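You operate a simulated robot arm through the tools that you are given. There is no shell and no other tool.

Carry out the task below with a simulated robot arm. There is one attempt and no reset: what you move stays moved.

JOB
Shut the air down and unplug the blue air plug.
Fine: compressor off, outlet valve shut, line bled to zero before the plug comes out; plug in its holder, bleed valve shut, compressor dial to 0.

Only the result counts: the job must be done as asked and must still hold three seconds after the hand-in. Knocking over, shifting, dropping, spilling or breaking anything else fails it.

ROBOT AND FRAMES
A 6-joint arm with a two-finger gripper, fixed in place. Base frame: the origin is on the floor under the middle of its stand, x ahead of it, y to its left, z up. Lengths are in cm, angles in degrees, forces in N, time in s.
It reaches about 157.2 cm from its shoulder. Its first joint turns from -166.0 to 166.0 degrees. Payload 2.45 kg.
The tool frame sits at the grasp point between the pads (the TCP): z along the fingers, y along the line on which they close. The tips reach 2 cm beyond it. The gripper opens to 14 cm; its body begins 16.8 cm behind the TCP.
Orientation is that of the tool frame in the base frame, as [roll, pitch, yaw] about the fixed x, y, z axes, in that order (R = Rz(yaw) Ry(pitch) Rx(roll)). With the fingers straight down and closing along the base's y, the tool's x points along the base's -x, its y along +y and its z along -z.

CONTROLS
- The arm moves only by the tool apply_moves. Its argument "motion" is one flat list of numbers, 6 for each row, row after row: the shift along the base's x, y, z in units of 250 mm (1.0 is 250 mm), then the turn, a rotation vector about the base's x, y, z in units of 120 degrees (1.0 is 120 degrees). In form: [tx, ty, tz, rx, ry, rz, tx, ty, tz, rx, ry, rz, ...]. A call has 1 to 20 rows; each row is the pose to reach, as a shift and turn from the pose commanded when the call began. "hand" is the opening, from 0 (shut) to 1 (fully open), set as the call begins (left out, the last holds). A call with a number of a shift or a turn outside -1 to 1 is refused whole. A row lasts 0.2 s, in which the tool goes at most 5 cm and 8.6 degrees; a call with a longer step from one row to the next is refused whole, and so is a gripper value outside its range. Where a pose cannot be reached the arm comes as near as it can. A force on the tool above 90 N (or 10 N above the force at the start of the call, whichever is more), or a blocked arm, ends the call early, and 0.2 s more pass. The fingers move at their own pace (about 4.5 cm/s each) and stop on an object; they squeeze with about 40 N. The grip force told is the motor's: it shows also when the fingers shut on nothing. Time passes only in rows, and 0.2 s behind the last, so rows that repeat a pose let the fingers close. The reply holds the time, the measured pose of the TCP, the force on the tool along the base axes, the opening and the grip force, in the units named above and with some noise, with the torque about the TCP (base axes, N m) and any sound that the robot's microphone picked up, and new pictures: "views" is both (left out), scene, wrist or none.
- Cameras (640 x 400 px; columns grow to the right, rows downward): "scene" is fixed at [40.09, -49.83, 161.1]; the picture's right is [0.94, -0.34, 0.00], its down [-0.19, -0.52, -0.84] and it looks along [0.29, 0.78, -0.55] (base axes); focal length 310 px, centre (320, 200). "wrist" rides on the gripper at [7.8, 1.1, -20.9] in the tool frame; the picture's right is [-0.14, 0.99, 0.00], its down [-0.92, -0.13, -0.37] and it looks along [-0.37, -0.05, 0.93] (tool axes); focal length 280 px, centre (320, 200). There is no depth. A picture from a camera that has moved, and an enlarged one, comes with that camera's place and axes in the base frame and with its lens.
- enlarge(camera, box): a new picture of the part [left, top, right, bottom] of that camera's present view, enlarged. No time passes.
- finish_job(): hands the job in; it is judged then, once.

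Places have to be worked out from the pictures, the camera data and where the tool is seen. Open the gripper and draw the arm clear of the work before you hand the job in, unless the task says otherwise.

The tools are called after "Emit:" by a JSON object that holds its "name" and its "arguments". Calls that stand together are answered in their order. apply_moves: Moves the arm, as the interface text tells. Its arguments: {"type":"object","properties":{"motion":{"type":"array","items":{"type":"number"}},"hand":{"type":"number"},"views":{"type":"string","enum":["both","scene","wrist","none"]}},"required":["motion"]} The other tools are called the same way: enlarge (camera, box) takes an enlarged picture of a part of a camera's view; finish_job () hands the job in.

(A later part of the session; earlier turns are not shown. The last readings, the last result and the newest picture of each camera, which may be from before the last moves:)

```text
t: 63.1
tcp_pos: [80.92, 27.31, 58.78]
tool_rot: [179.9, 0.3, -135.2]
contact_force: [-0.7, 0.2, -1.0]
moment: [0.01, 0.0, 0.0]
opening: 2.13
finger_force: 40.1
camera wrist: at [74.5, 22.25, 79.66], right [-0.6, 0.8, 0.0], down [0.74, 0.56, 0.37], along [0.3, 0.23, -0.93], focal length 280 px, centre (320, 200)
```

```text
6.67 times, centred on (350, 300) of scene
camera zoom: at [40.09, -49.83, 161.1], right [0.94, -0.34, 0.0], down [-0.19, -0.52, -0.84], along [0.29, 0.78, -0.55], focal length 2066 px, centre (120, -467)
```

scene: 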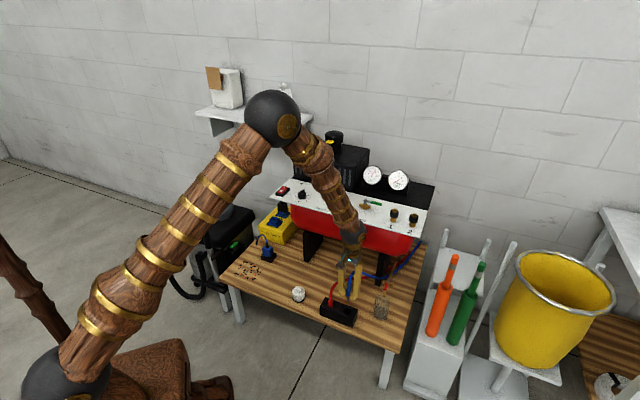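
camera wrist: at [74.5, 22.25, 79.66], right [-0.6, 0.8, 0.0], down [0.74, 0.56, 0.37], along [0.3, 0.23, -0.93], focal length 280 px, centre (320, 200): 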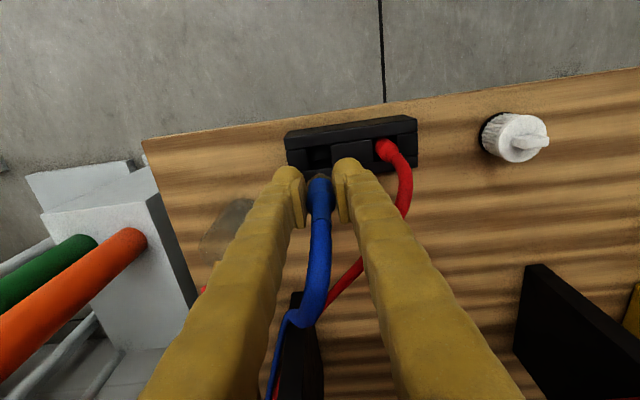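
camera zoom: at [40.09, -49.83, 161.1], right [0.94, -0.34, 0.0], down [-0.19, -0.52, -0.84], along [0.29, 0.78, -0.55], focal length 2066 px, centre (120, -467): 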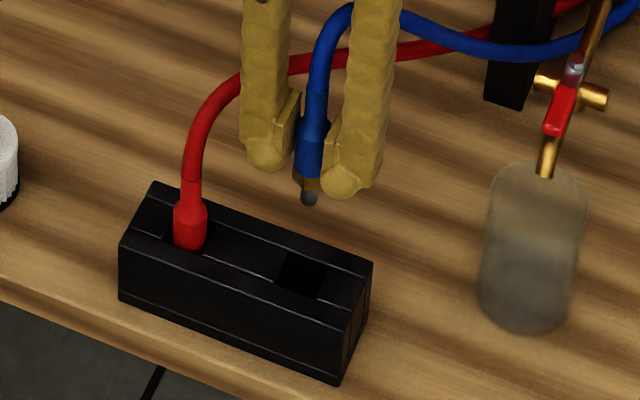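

The plug hangs directly over the empty slot, and my two estimates agree within 1–2 mm. I'll lower until the nipple is just above the hole.

Emit:
{"name": "apply_moves", "arguments": {"motion": [0, -0.003, -0.1, 0, 0, 0, 0, -0.004, -0.18, 0, 0, 0, 0, -0.004, -0.23, 0, 0, 0, 0, -0.004, -0.23, 0, 0, 0], "hand": 0, "views": "both"}}

Emit:
{"name": "enlarge", "arguments": {"camera": "wrist", "box": [240, 100, 400, 200]}}

Emit:
{"name": "enlarge", "arguments": {"camera": "scene", "box": [318, 280, 382, 330]}}

```text
t: 64.2
tcp_pos: [80.88, 27.12, 53.07]
tool_rot: [-180.0, 0.4, -135.3]
contact_force: [-0.2, 0.3, -0.8]
moment: [-0.01, 0.03, -0.01]
opening: 2.14
finger_force: 40.0
camera wrist: at [74.48, 22.11, 73.85], right [-0.6, 0.8, 0.0], down [0.74, 0.56, 0.37], along [0.3, 0.23, -0.93], focal length 280 px, centre (320, 200)
```

scene: 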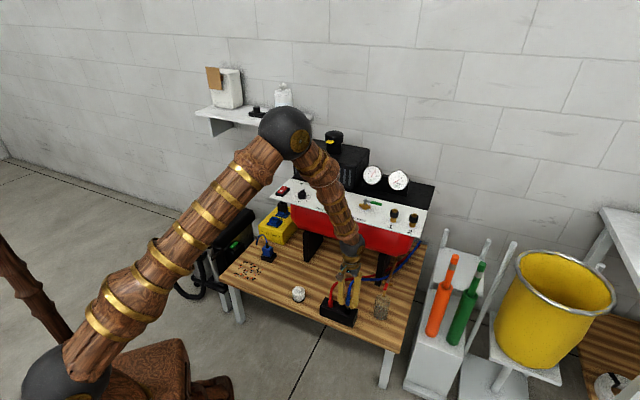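
wrist: 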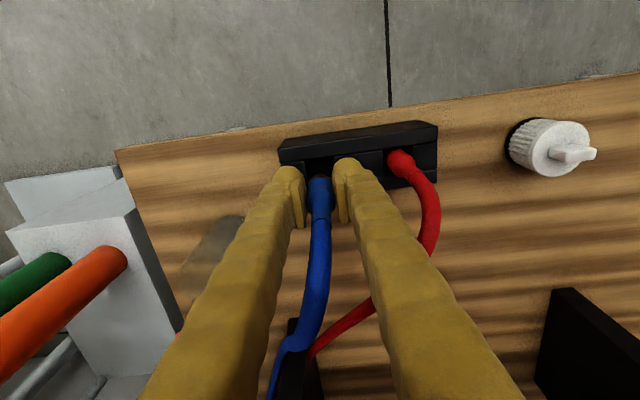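

```text
4.00 times, centred on (320, 150) of wrist
camera zoom: at [74.48, 22.11, 73.85], right [-0.6, 0.8, 0.0], down [0.74, 0.56, 0.37], along [0.3, 0.23, -0.93], focal length 1122 px, centre (320, 400)
```

zoom: 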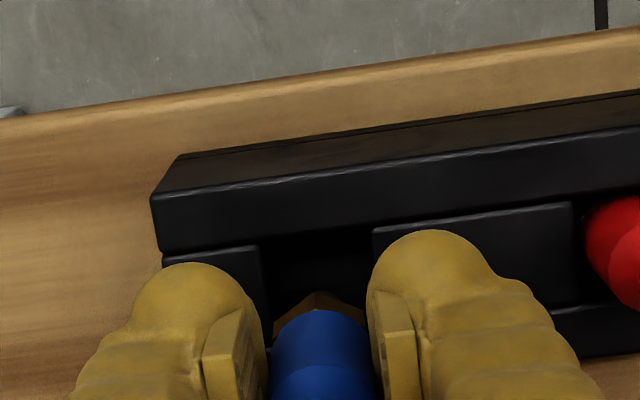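

```text
8.00 times, centred on (350, 305) of scene
camera zoom: at [40.09, -49.83, 161.1], right [0.94, -0.34, 0.0], down [-0.19, -0.52, -0.84], along [0.29, 0.78, -0.55], focal length 2479 px, centre (80, -640)
```

zoom: 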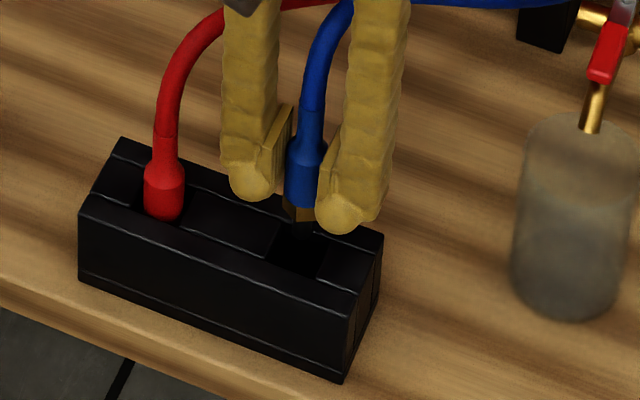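

The plug looks centred on the slot in both views. I'll lower it slowly into the hole and watch the force.

Emit:
{"name": "apply_moves", "arguments": {"motion": [0, 0, -0.02, 0, 0, 0, 0, 0, -0.04, 0, 0, 0, 0, 0, -0.06, 0, 0, 0, 0, 0, -0.08, 0, 0, 0, 0, 0, -0.1, 0, 0, 0], "hand": 0, "views": "both"}}

Emit:
{"name": "enlarge", "arguments": {"camera": "wrist", "box": [240, 100, 400, 200]}}

Emit:
{"name": "enlarge", "arguments": {"camera": "scene", "box": [318, 280, 382, 330]}}

```text
t: 65.3
tcp_pos: [81.05, 27.16, 50.47]
tool_rot: [-179.9, 0.3, -135.2]
contact_force: [0.5, -0.5, -1.0]
moment: [0.0, -0.03, 0.0]
opening: 2.14
finger_force: 40.7
camera wrist: at [74.62, 22.11, 71.29], right [-0.6, 0.8, 0.0], down [0.74, 0.56, 0.37], along [0.3, 0.23, -0.93], focal length 280 px, centre (320, 200)
```

scene: 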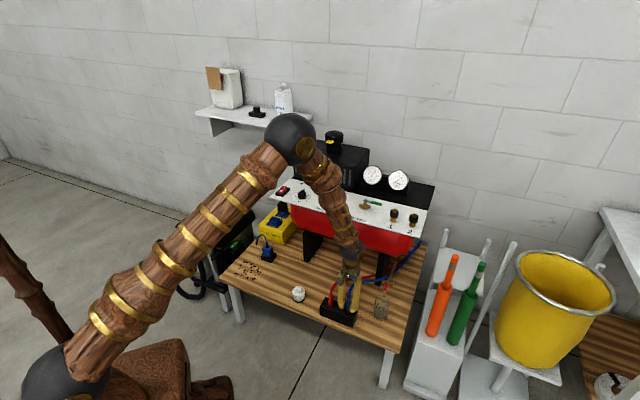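
wrist: 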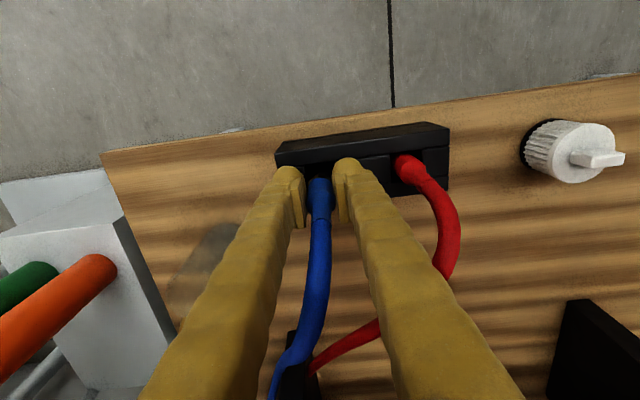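

```text
4.00 times, centred on (320, 150) of wrist
camera zoom: at [74.62, 22.11, 71.29], right [-0.6, 0.8, 0.0], down [0.74, 0.56, 0.37], along [0.3, 0.23, -0.93], focal length 1122 px, centre (320, 400)
```

zoom: 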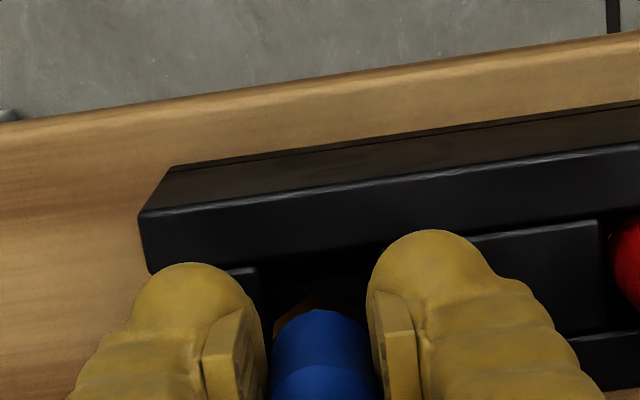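

```text
8.00 times, centred on (350, 305) of scene
camera zoom: at [40.09, -49.83, 161.1], right [0.94, -0.34, 0.0], down [-0.19, -0.52, -0.84], along [0.29, 0.78, -0.55], focal length 2479 px, centre (80, -640)
```

zoom: 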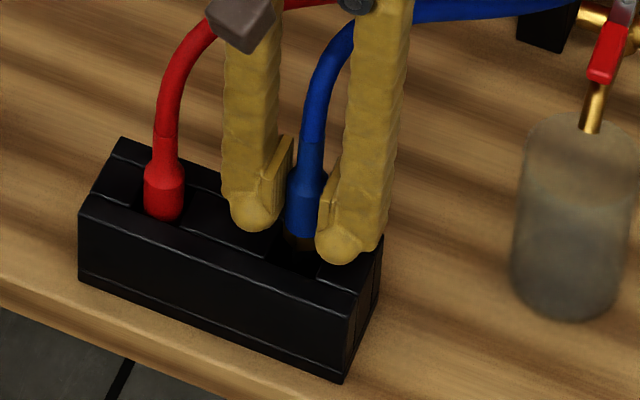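

The hex is entering the slot with no contact force, and the fingertips look about 1 cm above the block. I'll continue in small steps.

Emit:
{"name": "apply_moves", "arguments": {"motion": [0, 0, -0.006, 0, 0, 0, 0, 0, -0.012, 0, 0, 0, 0, 0, -0.018, 0, 0, 0, 0, 0, -0.024, 0, 0, 0], "hand": 0, "views": "scene"}}

Emit:
{"name": "enlarge", "arguments": {"camera": "scene", "box": [318, 280, 382, 330]}}

Emit:
{"name": "enlarge", "arguments": {"camera": "wrist", "box": [240, 110, 400, 210]}}

```text
t: 66.3
tcp_pos: [81.02, 27.04, 49.92]
tool_rot: [180.0, 0.3, -135.2]
contact_force: [0.0, -0.1, -1.1]
moment: [-0.01, 0.02, -0.01]
opening: 2.15
finger_force: 39.2
```

scene: 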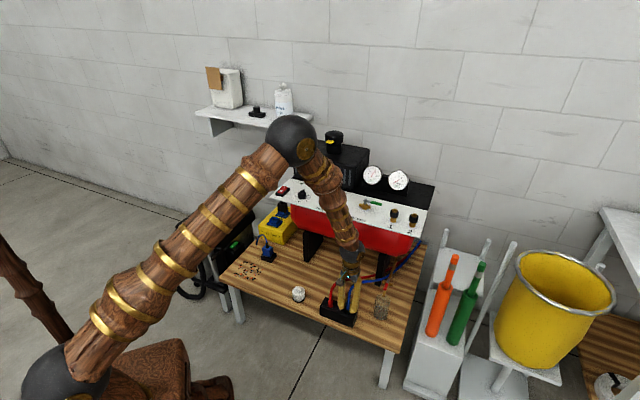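

```text
8.00 times, centred on (350, 305) of scene
camera zoom: at [40.09, -49.83, 161.1], right [0.94, -0.34, 0.0], down [-0.19, -0.52, -0.84], along [0.29, 0.78, -0.55], focal length 2479 px, centre (80, -640)
```

zoom: 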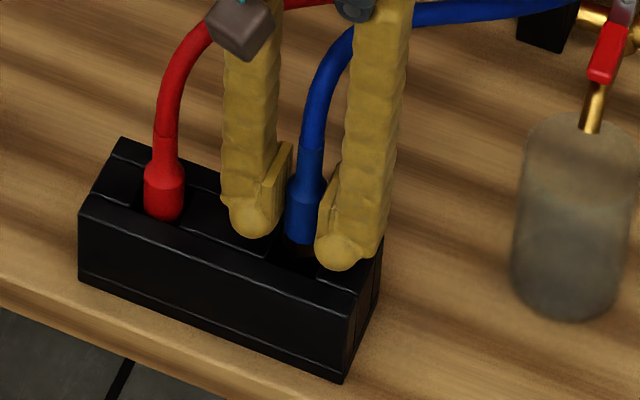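

```text
4.00 times, centred on (320, 160) of wrist
camera zoom: at [74.63, 22.13, 70.73], right [-0.6, 0.8, 0.0], down [0.74, 0.56, 0.37], along [0.3, 0.23, -0.93], focal length 1122 px, centre (320, 360)
```

zoom: 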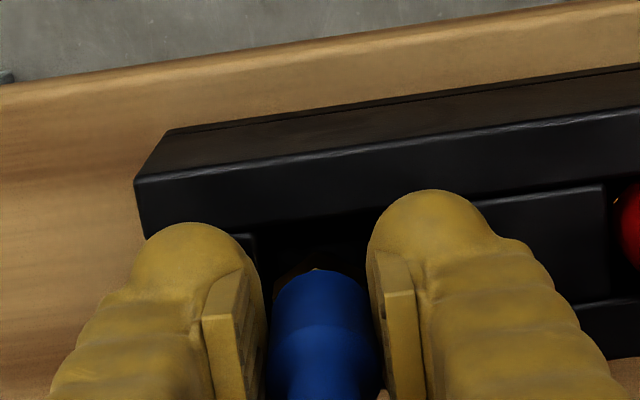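

Still free of contact. I'll take another half centimetre down.

Emit:
{"name": "apply_moves", "arguments": {"motion": [0, 0, -0.005, 0, 0, 0, 0, 0, -0.01, 0, 0, 0, 0, 0, -0.015, 0, 0, 0, 0, 0, -0.02, 0, 0, 0], "hand": 0, "views": "scene"}}

Emit:
{"name": "enlarge", "arguments": {"camera": "scene", "box": [318, 280, 382, 330]}}

```text
t: 67.3
tcp_pos: [81.07, 27.19, 49.53]
tool_rot: [180.0, 0.4, -135.1]
contact_force: [-2.6, 2.3, 25.1]
moment: [0.29, -0.23, 0.02]
opening: 2.14
finger_force: 39.6
```

scene: 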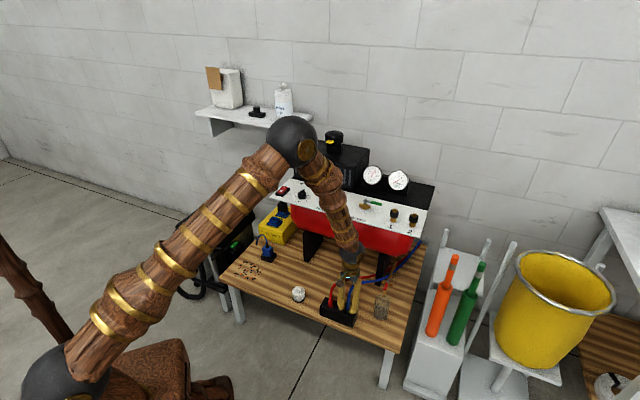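

```text
8.00 times, centred on (350, 305) of scene
camera zoom: at [40.09, -49.83, 161.1], right [0.94, -0.34, 0.0], down [-0.19, -0.52, -0.84], along [0.29, 0.78, -0.55], focal length 2479 px, centre (80, -640)
```

zoom: 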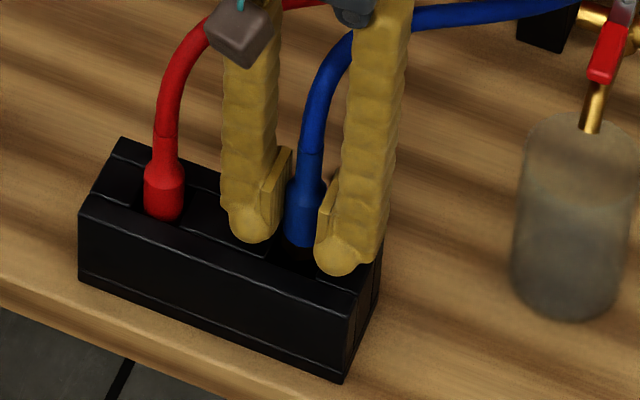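

There's 25 N of upward contact. The torque puts the contact point about 1.5 cm behind the TCP, so the hex is probably on the back edge of the slot. I'll lift half a centimetre and look closely.

Emit:
{"name": "apply_moves", "arguments": {"motion": [0, 0, 0.012, 0, 0, 0, 0, 0, 0.024, 0, 0, 0], "hand": 0, "views": "scene"}}

Emit:
{"name": "enlarge", "arguments": {"camera": "scene", "box": [332, 295, 364, 320]}}

Emit:
{"name": "enlarge", "arguments": {"camera": "wrist", "box": [280, 150, 360, 200]}}

```text
t: 68.0
tcp_pos: [80.9, 27.0, 50.06]
tool_rot: [-180.0, 0.4, -135.3]
contact_force: [0.7, -0.5, -1.2]
moment: [-0.01, 0.02, 0.01]
opening: 2.15
finger_force: 40.2
```

scene: 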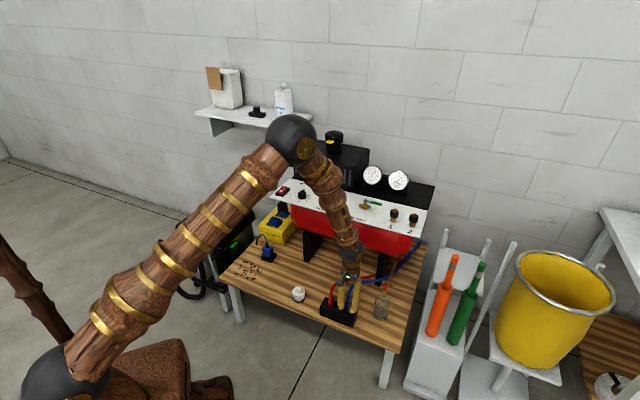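

```text
16.00 times, centred on (348, 308) of scene
camera zoom: at [40.09, -49.83, 161.1], right [0.94, -0.34, 0.0], down [-0.19, -0.52, -0.84], along [0.29, 0.78, -0.55], focal length 4959 px, centre (-128, -1520)
```

zoom: 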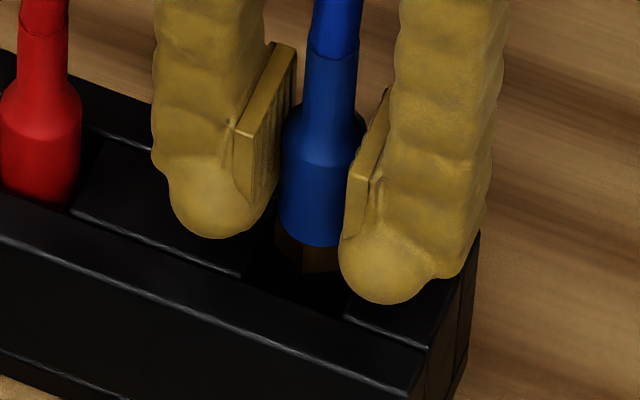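

```text
8.00 times, centred on (320, 175) of wrist
camera zoom: at [74.54, 22.04, 70.83], right [-0.6, 0.8, 0.0], down [0.74, 0.56, 0.37], along [0.3, 0.23, -0.93], focal length 2243 px, centre (320, 400)
```

zoom: 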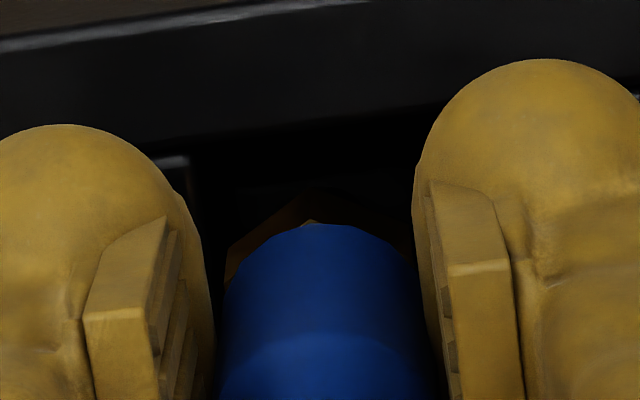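

The scene view shows empty slot in front of the plug, so it's sitting about 0.5 cm too far back, which matches the torque. I'll shift it toward the front by that much and lower again.

Emit:
{"name": "apply_moves", "arguments": {"motion": [-0.009, -0.006, 0, 0, 0, 0, -0.017, -0.011, 0, 0, 0, 0, -0.017, -0.011, -0.01, 0, 0, 0, -0.017, -0.011, -0.02, 0, 0, 0, -0.017, -0.011, -0.028, 0, 0, 0], "hand": 0, "views": "scene"}}

Emit:
{"name": "enlarge", "arguments": {"camera": "scene", "box": [332, 295, 364, 320]}}

```text
t: 69.2
tcp_pos: [80.59, 26.82, 49.32]
tool_rot: [180.0, 0.2, -135.1]
contact_force: [0.0, 1.0, -0.8]
moment: [-0.03, 0.0, 0.03]
opening: 2.15
finger_force: 39.9
```

scene: 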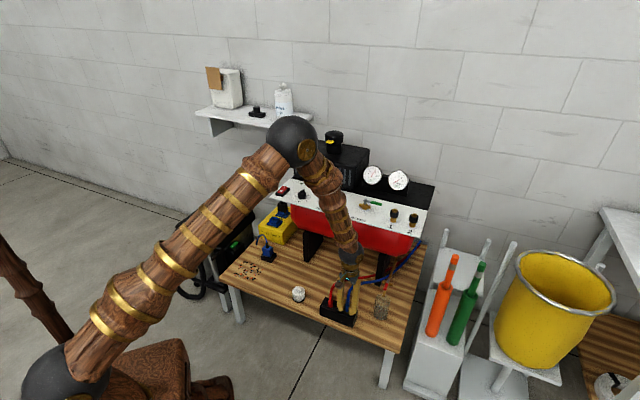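

```text
16.00 times, centred on (348, 308) of scene
camera zoom: at [40.09, -49.83, 161.1], right [0.94, -0.34, 0.0], down [-0.19, -0.52, -0.84], along [0.29, 0.78, -0.55], focal length 4959 px, centre (-128, -1520)
```

zoom: 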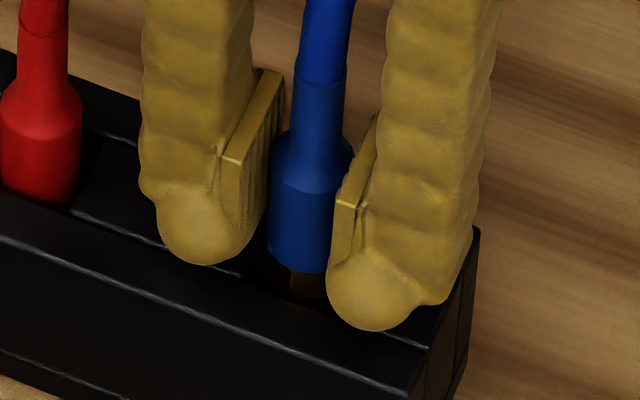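

There's no contact now, and it's already below the earlier contact height, so the hex is passing into the slot. I'll keep lowering gently.

Emit:
{"name": "apply_moves", "arguments": {"motion": [0, 0, -0.005, 0, 0, 0, 0, 0, -0.01, 0, 0, 0, 0, 0, -0.015, 0, 0, 0, 0, 0, -0.02, 0, 0, 0], "hand": 0, "views": "scene"}}

Emit:
{"name": "enlarge", "arguments": {"camera": "scene", "box": [332, 295, 364, 320]}}

```text
t: 70.2
tcp_pos: [80.52, 26.76, 48.75]
tool_rot: [-180.0, 0.3, -135.2]
contact_force: [-0.1, 0.7, -0.6]
moment: [-0.01, 0.02, 0.0]
opening: 2.15
finger_force: 40.6
```

scene: 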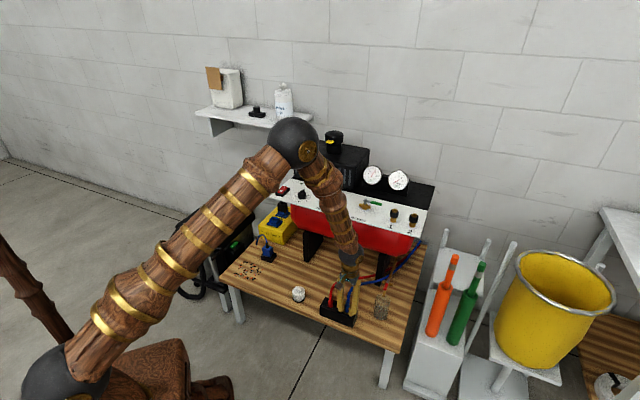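

```text
16.00 times, centred on (348, 308) of scene
camera zoom: at [40.09, -49.83, 161.1], right [0.94, -0.34, 0.0], down [-0.19, -0.52, -0.84], along [0.29, 0.78, -0.55], focal length 4959 px, centre (-128, -1520)
```

zoom: 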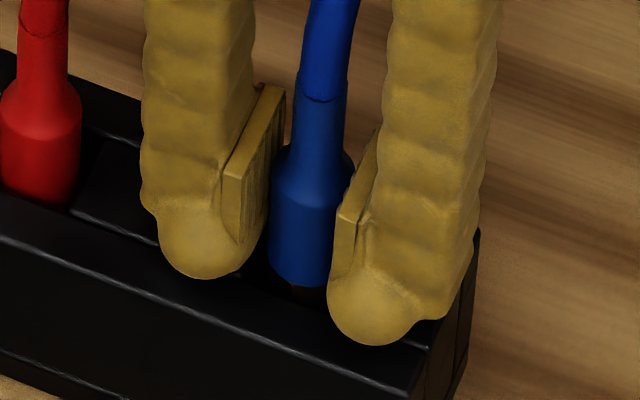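

Still free. I'll continue down another few millimetres.

Emit:
{"name": "apply_moves", "arguments": {"motion": [0, 0, -0.005, 0, 0, 0, 0, 0, -0.01, 0, 0, 0, 0, 0, -0.014, 0, 0, 0], "hand": 0, "views": "scene"}}

Emit:
{"name": "enlarge", "arguments": {"camera": "scene", "box": [332, 295, 364, 320]}}

```text
t: 71.0
tcp_pos: [80.47, 26.77, 48.5]
tool_rot: [180.0, 0.3, -135.2]
contact_force: [1.0, -0.4, -0.9]
moment: [-0.02, 0.01, -0.01]
opening: 2.14
finger_force: 39.9
```

scene: 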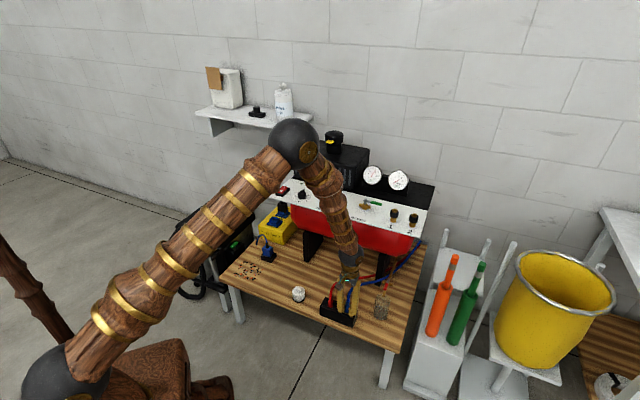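

```text
16.00 times, centred on (348, 308) of scene
camera zoom: at [40.09, -49.83, 161.1], right [0.94, -0.34, 0.0], down [-0.19, -0.52, -0.84], along [0.29, 0.78, -0.55], focal length 4959 px, centre (-128, -1520)
```

zoom: 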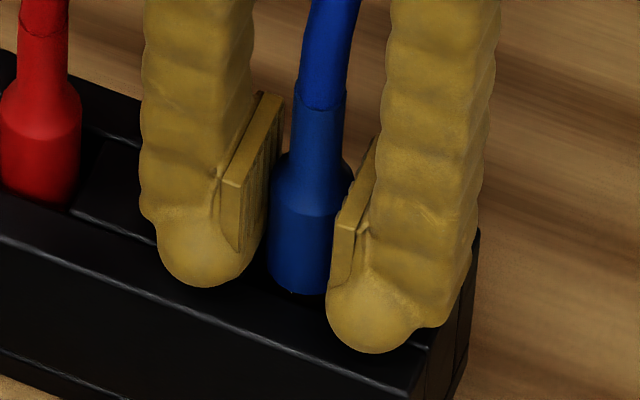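

No contact yet. I'll take one more small step down.

Emit:
{"name": "apply_moves", "arguments": {"motion": [0, 0, -0.004, 0, 0, 0, 0, 0, -0.008, 0, 0, 0, 0, 0, -0.011, 0, 0, 0], "hand": 0, "views": "scene"}}

Emit:
{"name": "enlarge", "arguments": {"camera": "scene", "box": [332, 295, 364, 320]}}

```text
t: 71.8
tcp_pos: [80.51, 26.89, 48.39]
tool_rot: [-179.9, 0.4, -135.2]
contact_force: [0.3, -1.0, -0.5]
moment: [-0.01, 0.01, 0.0]
opening: 2.16
finger_force: 40.3
```

scene: 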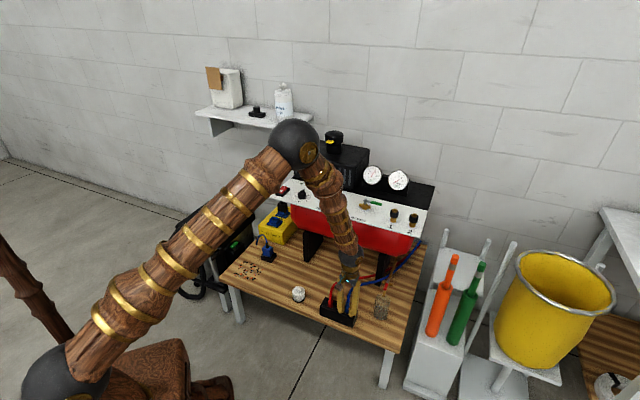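

```text
16.00 times, centred on (348, 308) of scene
camera zoom: at [40.09, -49.83, 161.1], right [0.94, -0.34, 0.0], down [-0.19, -0.52, -0.84], along [0.29, 0.78, -0.55], focal length 4959 px, centre (-128, -1520)
```

zoom: 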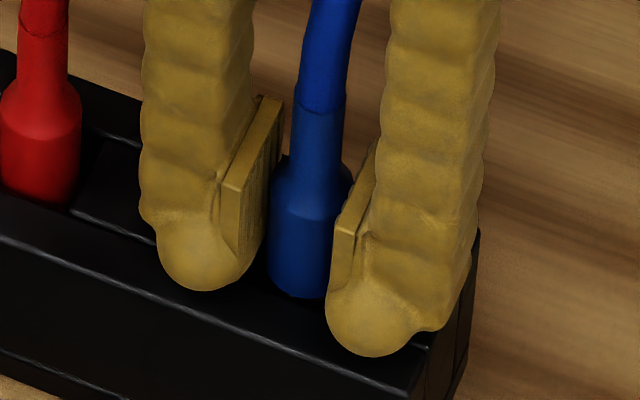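

The hex and nipple are fully in the slot. I'll open the fingers slightly and let the plug settle the last few millimetres between them.

Emit:
{"name": "apply_moves", "arguments": {"motion": [0, 0, 0, 0, 0, 0, 0, 0, 0, 0, 0, 0, 0, 0, 0, 0, 0, 0], "hand": 0.2, "views": "scene"}}

Emit:
{"name": "enlarge", "arguments": {"camera": "scene", "box": [332, 295, 364, 320]}}

Emit:
{"name": "enlarge", "arguments": {"camera": "wrist", "box": [240, 130, 400, 230]}}

```text
t: 72.5
tcp_pos: [80.64, 26.66, 48.28]
tool_rot: [-180.0, 0.3, -135.1]
contact_force: [0.6, -0.3, -0.1]
moment: [0.0, -0.05, -0.01]
opening: 2.79
finger_force: 0.1
```

scene: 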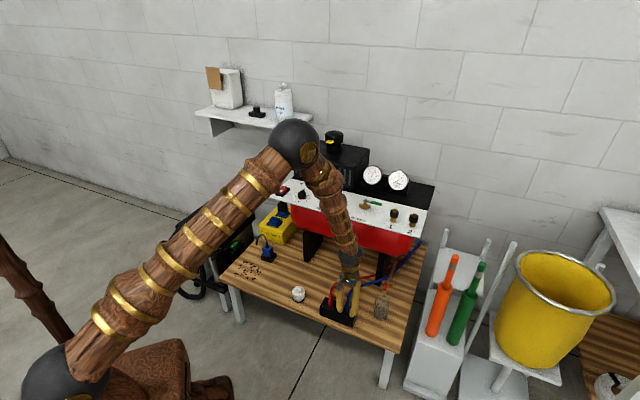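

```text
16.00 times, centred on (348, 308) of scene
camera zoom: at [40.09, -49.83, 161.1], right [0.94, -0.34, 0.0], down [-0.19, -0.52, -0.84], along [0.29, 0.78, -0.55], focal length 4959 px, centre (-128, -1520)
```

zoom: 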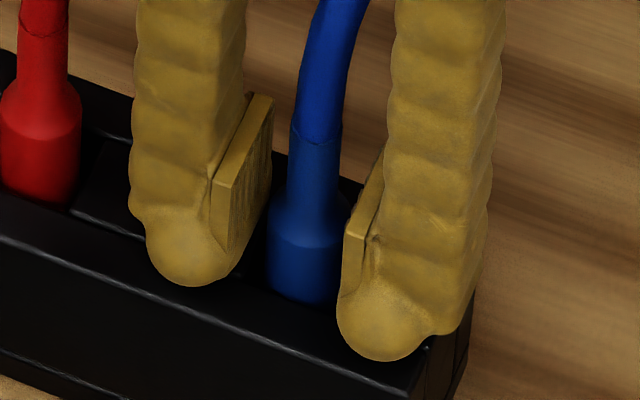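

```text
4.00 times, centred on (320, 180) of wrist
camera zoom: at [74.14, 21.81, 69.08], right [-0.6, 0.8, 0.0], down [0.74, 0.56, 0.37], along [0.3, 0.23, -0.93], focal length 1122 px, centre (320, 280)
```

zoom: 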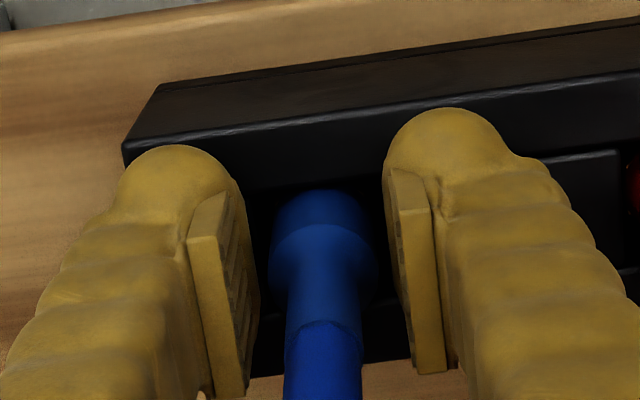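

The plug has settled to the same depth as the red one and stands upright. I'll raise the open hand straight up off it and check that it stays put.

Emit:
{"name": "apply_moves", "arguments": {"motion": [0, 0, 0, 0, 0, 0, 0, 0, 0.04, 0, 0, 0, 0, 0, 0.1, 0, 0, 0, 0, 0, 0.2, 0, 0, 0, 0, 0, 0.36, 0, 0, 0, 0, 0, 0.54, 0, 0, 0, 0, 0, 0.72, 0, 0, 0, 0, 0, 0.9, 0, 0, 0, 0, 0, 0.98, 0, 0, 0], "hand": 0.28, "views": "both"}}

Emit:
{"name": "enlarge", "arguments": {"camera": "scene", "box": [310, 260, 390, 330]}}

Emit:
{"name": "enlarge", "arguments": {"camera": "wrist", "box": [240, 80, 400, 180]}}

```text
t: 74.5
tcp_pos: [80.29, 26.82, 72.64]
tool_rot: [179.9, 0.3, -135.0]
contact_force: [1.3, -0.1, -0.7]
moment: [0.02, 0.0, 0.0]
opening: 3.95
finger_force: 0.0
camera wrist: at [74.01, 21.78, 93.55], right [-0.6, 0.8, 0.0], down [0.74, 0.56, 0.37], along [0.3, 0.23, -0.93], focal length 280 px, centre (320, 200)
```

scene: 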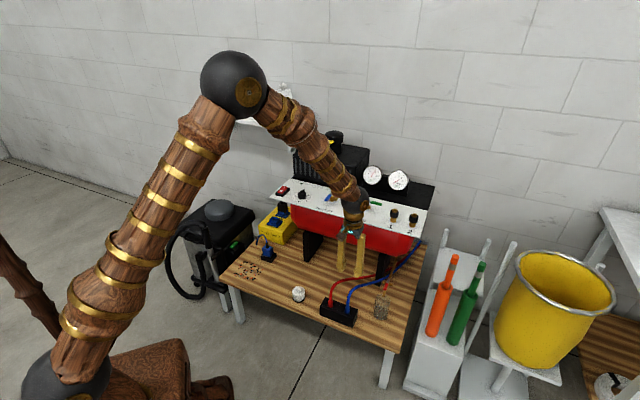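
wrist: 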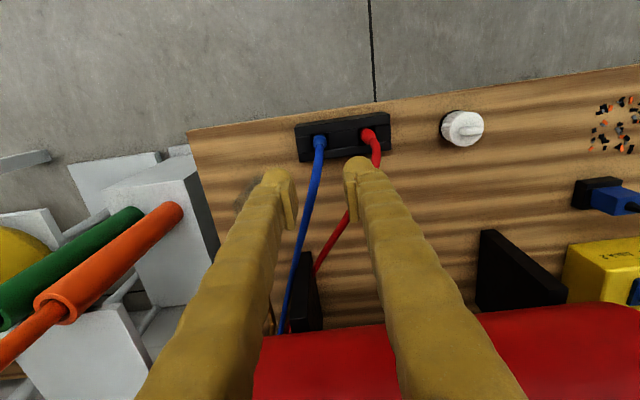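

```text
5.71 times, centred on (350, 295) of scene
camera zoom: at [40.09, -49.83, 161.1], right [0.94, -0.34, 0.0], down [-0.19, -0.52, -0.84], along [0.29, 0.78, -0.55], focal length 1771 px, centre (149, -343)
```

zoom: 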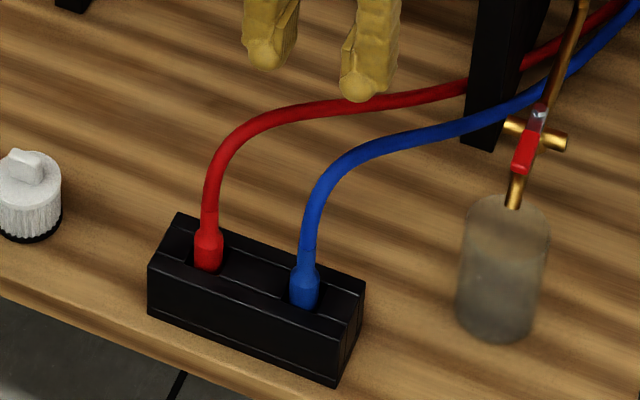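

```text
4.00 times, centred on (320, 130) of wrist
camera zoom: at [74.01, 21.78, 93.55], right [-0.6, 0.8, 0.0], down [0.74, 0.56, 0.37], along [0.3, 0.23, -0.93], focal length 1122 px, centre (320, 480)
```

zoom: 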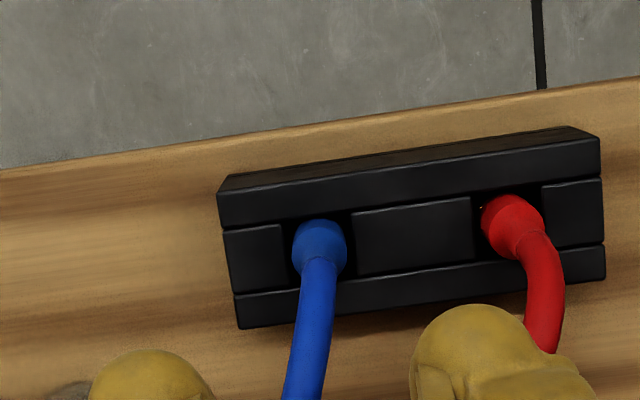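

The blue plug sits upright in its holder beside the red one. Next I need to shut the bleed, so I'll rise and turn the hand on the way to its lever.

Emit:
{"name": "apply_moves", "arguments": {"motion": [0, 0, 0.17, 0, 0, 0.05, 0, 0, 0.34, 0, 0, 0.115, 0, 0, 0.51, 0, 0, 0.18, 0, 0, 0.68, 0, 0, 0.245, 0, 0, 0.85, 0, 0, 0.31, 0, 0, 0.98, 0, 0, 0.375], "hand": 0.36, "views": "none"}}

Emit:
{"name": "apply_moves", "arguments": {"motion": [0.02, 0.016, 0.15, 0, 0, 0.04, 0.12, 0.097, 0.264, 0, 0, 0.09, 0.26, 0.21, 0.264, 0, 0, 0.15, 0.4, 0.323, 0.264, 0, 0, 0.21, 0.54, 0.436, 0.264, 0, 0, 0.27, 0.65, 0.525, 0.264, 0, 0, 0.33, 0.699, 0.564, 0.264, 0, 0, 0.375, 0.699, 0.564, 0.264, 0, 0, 0.375], "hand": 0.36, "views": "both"}}

Emit:
{"name": "enlarge", "arguments": {"camera": "wrist", "box": [200, 100, 440, 250]}}

Emit:
{"name": "enlarge", "arguments": {"camera": "scene", "box": [340, 155, 436, 230]}}

```text
t: 76.0
tcp_pos: [80.53, 26.81, 97.21]
tool_rot: [179.9, 0.2, -90.1]
contact_force: [0.3, -0.3, 0.2]
moment: [-0.02, -0.01, -0.01]
opening: 5.03
finger_force: 0.0
```

```text
t: 77.8
tcp_pos: [98.08, 40.85, 103.76]
tool_rot: [-180.0, 0.3, -45.1]
contact_force: [-0.7, 0.3, 0.3]
moment: [-0.02, -0.04, 0.02]
opening: 5.04
finger_force: 0.1
camera wrist: at [102.91, 34.26, 124.6], right [-0.8, -0.6, 0.0], down [-0.56, 0.74, 0.37], along [-0.23, 0.3, -0.93], focal length 280 px, centre (320, 200)
```

scene: 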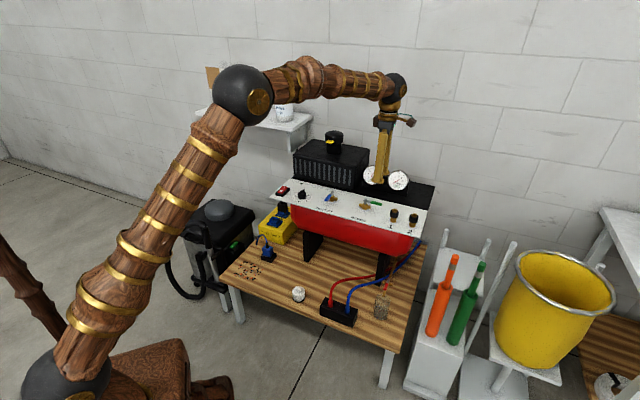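
wrist: 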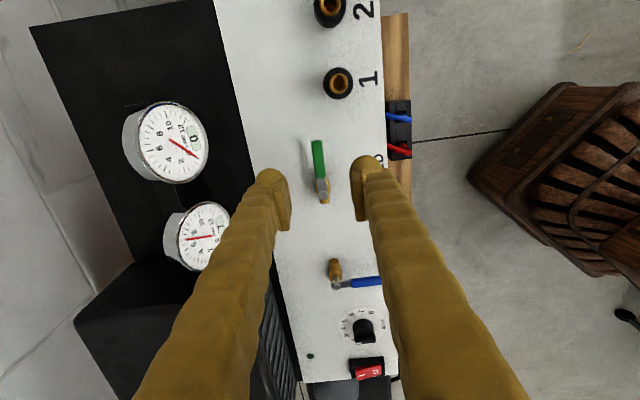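

```text
2.67 times, centred on (320, 175) of wrist
camera zoom: at [102.91, 34.26, 124.6], right [-0.8, -0.6, 0.0], down [-0.56, 0.74, 0.37], along [-0.23, 0.3, -0.93], focal length 748 px, centre (320, 267)
```

zoom: 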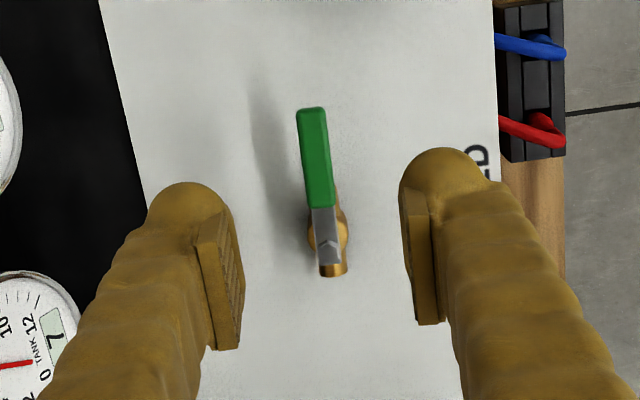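

```text
5.33 times, centred on (388, 192) of scene
camera zoom: at [40.09, -49.83, 161.1], right [0.94, -0.34, 0.0], down [-0.19, -0.52, -0.84], along [0.29, 0.78, -0.55], focal length 1653 px, centre (-43, 240)
```

zoom: 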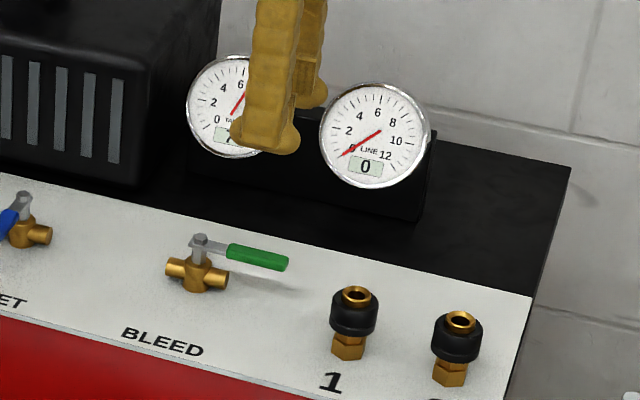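

The open hand straddles the green lever, with LINE at 0 and TANK at 7. I'll descend to handle height.

Emit:
{"name": "apply_moves", "arguments": {"motion": [0, 0, -0.17, 0, 0, 0, 0, 0, -0.34, 0, 0, 0, 0, 0, -0.46, 0, 0, 0, 0, 0, -0.53, 0, 0, 0, 0, 0, -0.53, 0, 0, 0], "hand": 0.36, "views": "both"}}

Emit:
{"name": "enlarge", "arguments": {"camera": "wrist", "box": [200, 100, 440, 250]}}

```text
t: 79.0
tcp_pos: [98.06, 41.01, 90.34]
tool_rot: [-180.0, 0.3, -45.1]
contact_force: [-0.7, 0.1, 0.5]
moment: [0.03, 0.02, -0.03]
opening: 5.06
finger_force: 0.1
camera wrist: at [102.92, 34.41, 111.16], right [-0.8, -0.6, 0.0], down [-0.56, 0.74, 0.37], along [-0.23, 0.3, -0.93], focal length 280 px, centre (320, 200)
```

scene: 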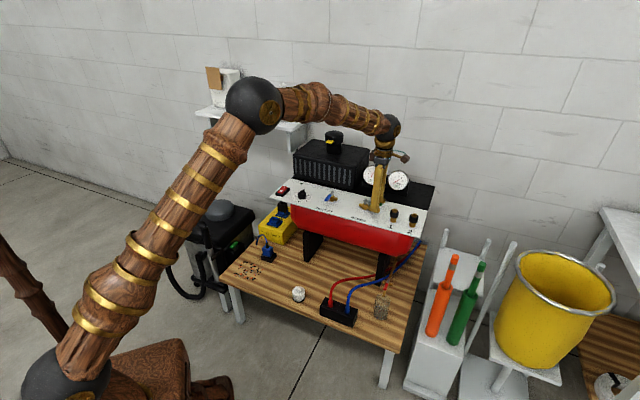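
wrist: 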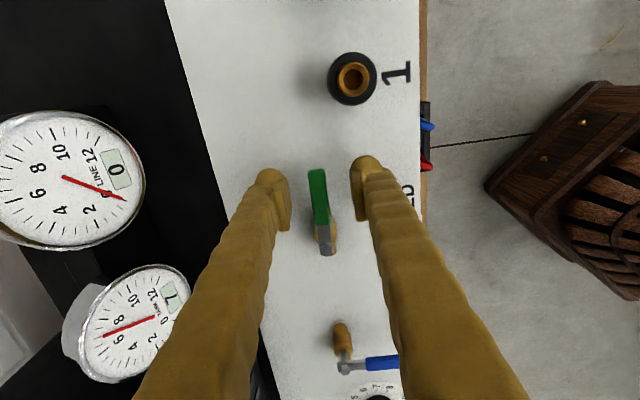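

```text
2.67 times, centred on (320, 175) of wrist
camera zoom: at [102.92, 34.41, 111.16], right [-0.8, -0.6, 0.0], down [-0.56, 0.74, 0.37], along [-0.23, 0.3, -0.93], focal length 748 px, centre (320, 267)
```

zoom: 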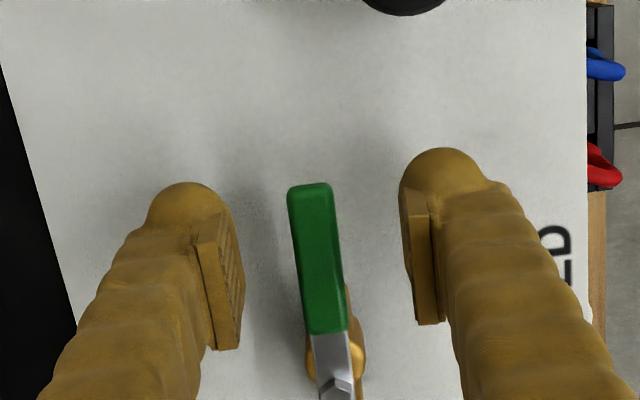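

The green handle is centred between the pads. I'll close to the loose gap and sweep clockwise to shut the bleed.

Emit:
{"name": "apply_moves", "arguments": {"motion": [0, 0, 0, 0, 0, 0, 0, 0, 0, 0, 0, 0, -0.0197, -0.0173, 0, 0, 0, -0.0625, -0.0414, -0.0318, 0, 0, 0, -0.125, -0.0649, -0.0434, 0, 0, 0, -0.1875, -0.0897, -0.0518, 0, 0, 0, -0.25, -0.1153, -0.0569, 0, 0, 0, -0.3125, -0.1414, -0.0586, 0, 0, 0, -0.375, -0.1675, -0.0569, 0, 0, 0, -0.4375, -0.1932, -0.0518, 0, 0, 0, -0.5, -0.218, -0.0434, 0, 0, 0, -0.5625, -0.2414, -0.0318, 0, 0, 0, -0.625, -0.2632, -0.0173, 0, 0, 0, -0.6875, -0.2828, 0, 0, 0, 0, -0.75, -0.2968, 0.0156, 0, 0, 0, -0.8], "hand": 0.17, "views": "both"}}

Emit:
{"name": "enlarge", "arguments": {"camera": "wrist", "box": [200, 100, 440, 250]}}

Emit:
{"name": "enlarge", "arguments": {"camera": "scene", "box": [330, 165, 426, 230]}}

```text
t: 82.2
tcp_pos: [90.78, 41.31, 90.57]
tool_rot: [-180.0, 0.3, -141.3]
contact_force: [4.0, -3.0, 0.0]
moment: [0.05, -0.08, 0.06]
opening: 2.66
finger_force: 2.4
camera wrist: at [83.82, 36.99, 111.4], right [-0.51, 0.86, 0.0], down [0.8, 0.47, 0.37], along [0.32, 0.19, -0.93], focal length 280 px, centre (320, 200)
```

scene: 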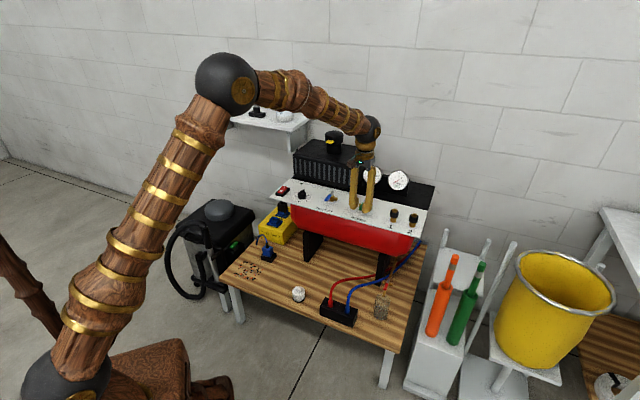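
wrist: 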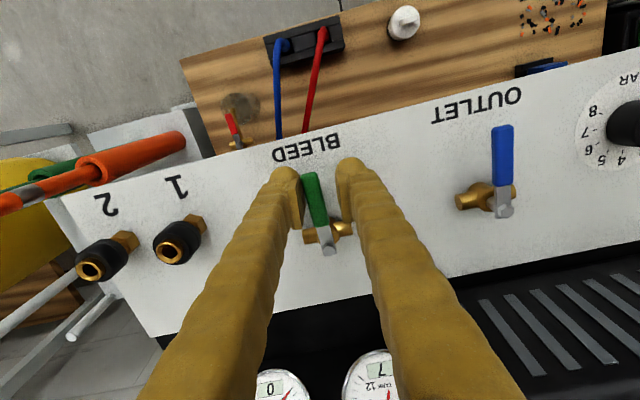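

```text
2.67 times, centred on (320, 175) of wrist
camera zoom: at [83.82, 36.99, 111.4], right [-0.51, 0.86, 0.0], down [0.8, 0.47, 0.37], along [0.32, 0.19, -0.93], focal length 748 px, centre (320, 267)
```

zoom: 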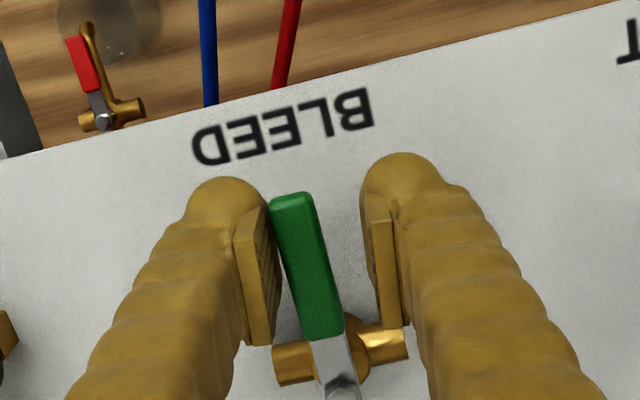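

```text
6.15 times, centred on (378, 198) of scene
camera zoom: at [40.09, -49.83, 161.1], right [0.94, -0.34, 0.0], down [-0.19, -0.52, -0.84], along [0.29, 0.78, -0.55], focal length 1907 px, centre (-37, 215)
```

zoom: 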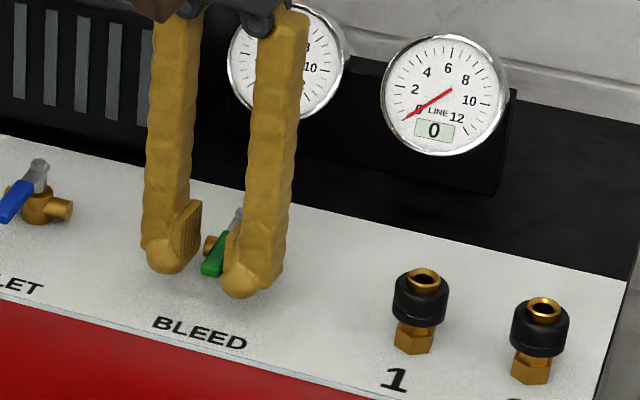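

The light resistance and finger spread show the bleed lever is on its closed stop. I'll release, rise and go over to the dial.

Emit:
{"name": "apply_moves", "arguments": {"motion": [0.014, -0.0156, 0, 0, 0, 0.05, 0.014, -0.0156, 0, 0, 0, 0.05, 0.014, -0.0156, 0.15, 0, 0, 0.05, 0.014, -0.0156, 0.33, 0, 0, 0.05, 0.014, -0.0156, 0.5, 0, 0, 0.05, -0.109, 0.121, 0.52, 0, 0, 0.05, -0.232, 0.258, 0.52, 0, 0, 0.05, -0.355, 0.394, 0.52, 0, 0, 0.05, -0.477, 0.531, 0.52, 0, 0, 0.05, -0.6, 0.668, 0.52, 0, 0, 0.05, -0.723, 0.805, 0.52, 0, 0, 0.05, -0.723, 0.805, 0.52, 0, 0, 0.05], "hand": 0.5, "views": "both"}}

Emit:
{"name": "enlarge", "arguments": {"camera": "wrist", "box": [256, 110, 384, 190]}}

Emit:
{"name": "enlarge", "arguments": {"camera": "scene", "box": [270, 165, 350, 215]}}

Emit:
{"name": "enlarge", "arguments": {"camera": "scene", "box": [330, 155, 430, 230]}}

```text
t: 84.8
tcp_pos: [72.63, 61.8, 103.2]
tool_rot: [180.0, 0.2, -135.2]
contact_force: [0.1, 0.3, 0.6]
moment: [-0.04, -0.01, -0.02]
opening: 6.98
finger_force: 0.0
camera wrist: at [66.19, 56.66, 124.1], right [-0.6, 0.8, 0.0], down [0.74, 0.56, 0.37], along [0.3, 0.23, -0.93], focal length 280 px, centre (320, 200)
```

scene: 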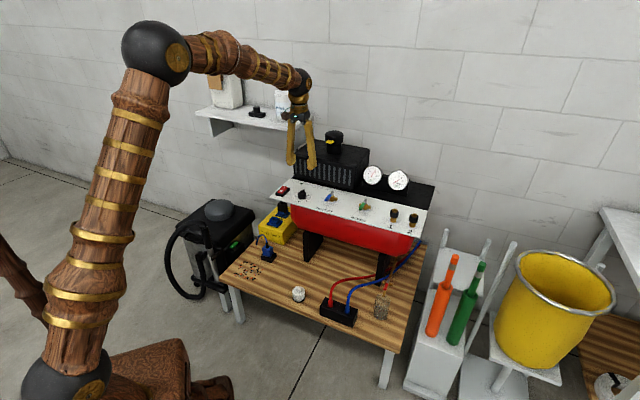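
wrist: 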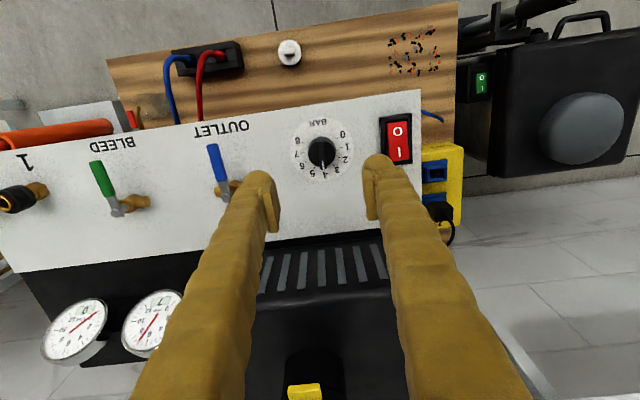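

```text
5.00 times, centred on (320, 150) of wrist
camera zoom: at [66.19, 56.66, 124.1], right [-0.6, 0.8, 0.0], down [0.74, 0.56, 0.37], along [0.3, 0.23, -0.93], focal length 1402 px, centre (320, 450)
```

zoom: 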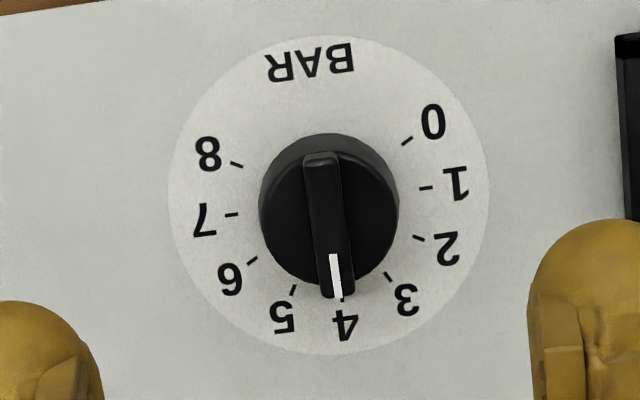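

```text
8.00 times, centred on (310, 190) of scene
camera zoom: at [40.09, -49.83, 161.1], right [0.94, -0.34, 0.0], down [-0.19, -0.52, -0.84], along [0.29, 0.78, -0.55], focal length 2479 px, centre (400, 280)
```

zoom: 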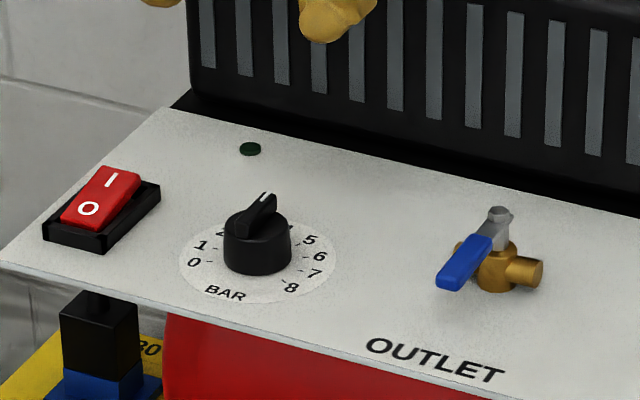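

```text
5.33 times, centred on (380, 192) of scene
camera zoom: at [40.09, -49.83, 161.1], right [0.94, -0.34, 0.0], down [-0.19, -0.52, -0.84], along [0.29, 0.78, -0.55], focal length 1653 px, centre (0, 240)
```

zoom: 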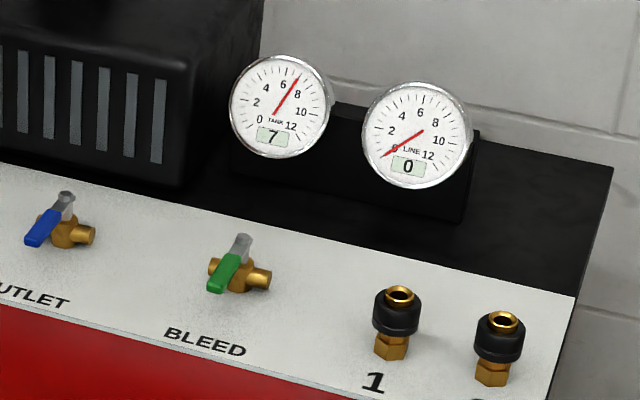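

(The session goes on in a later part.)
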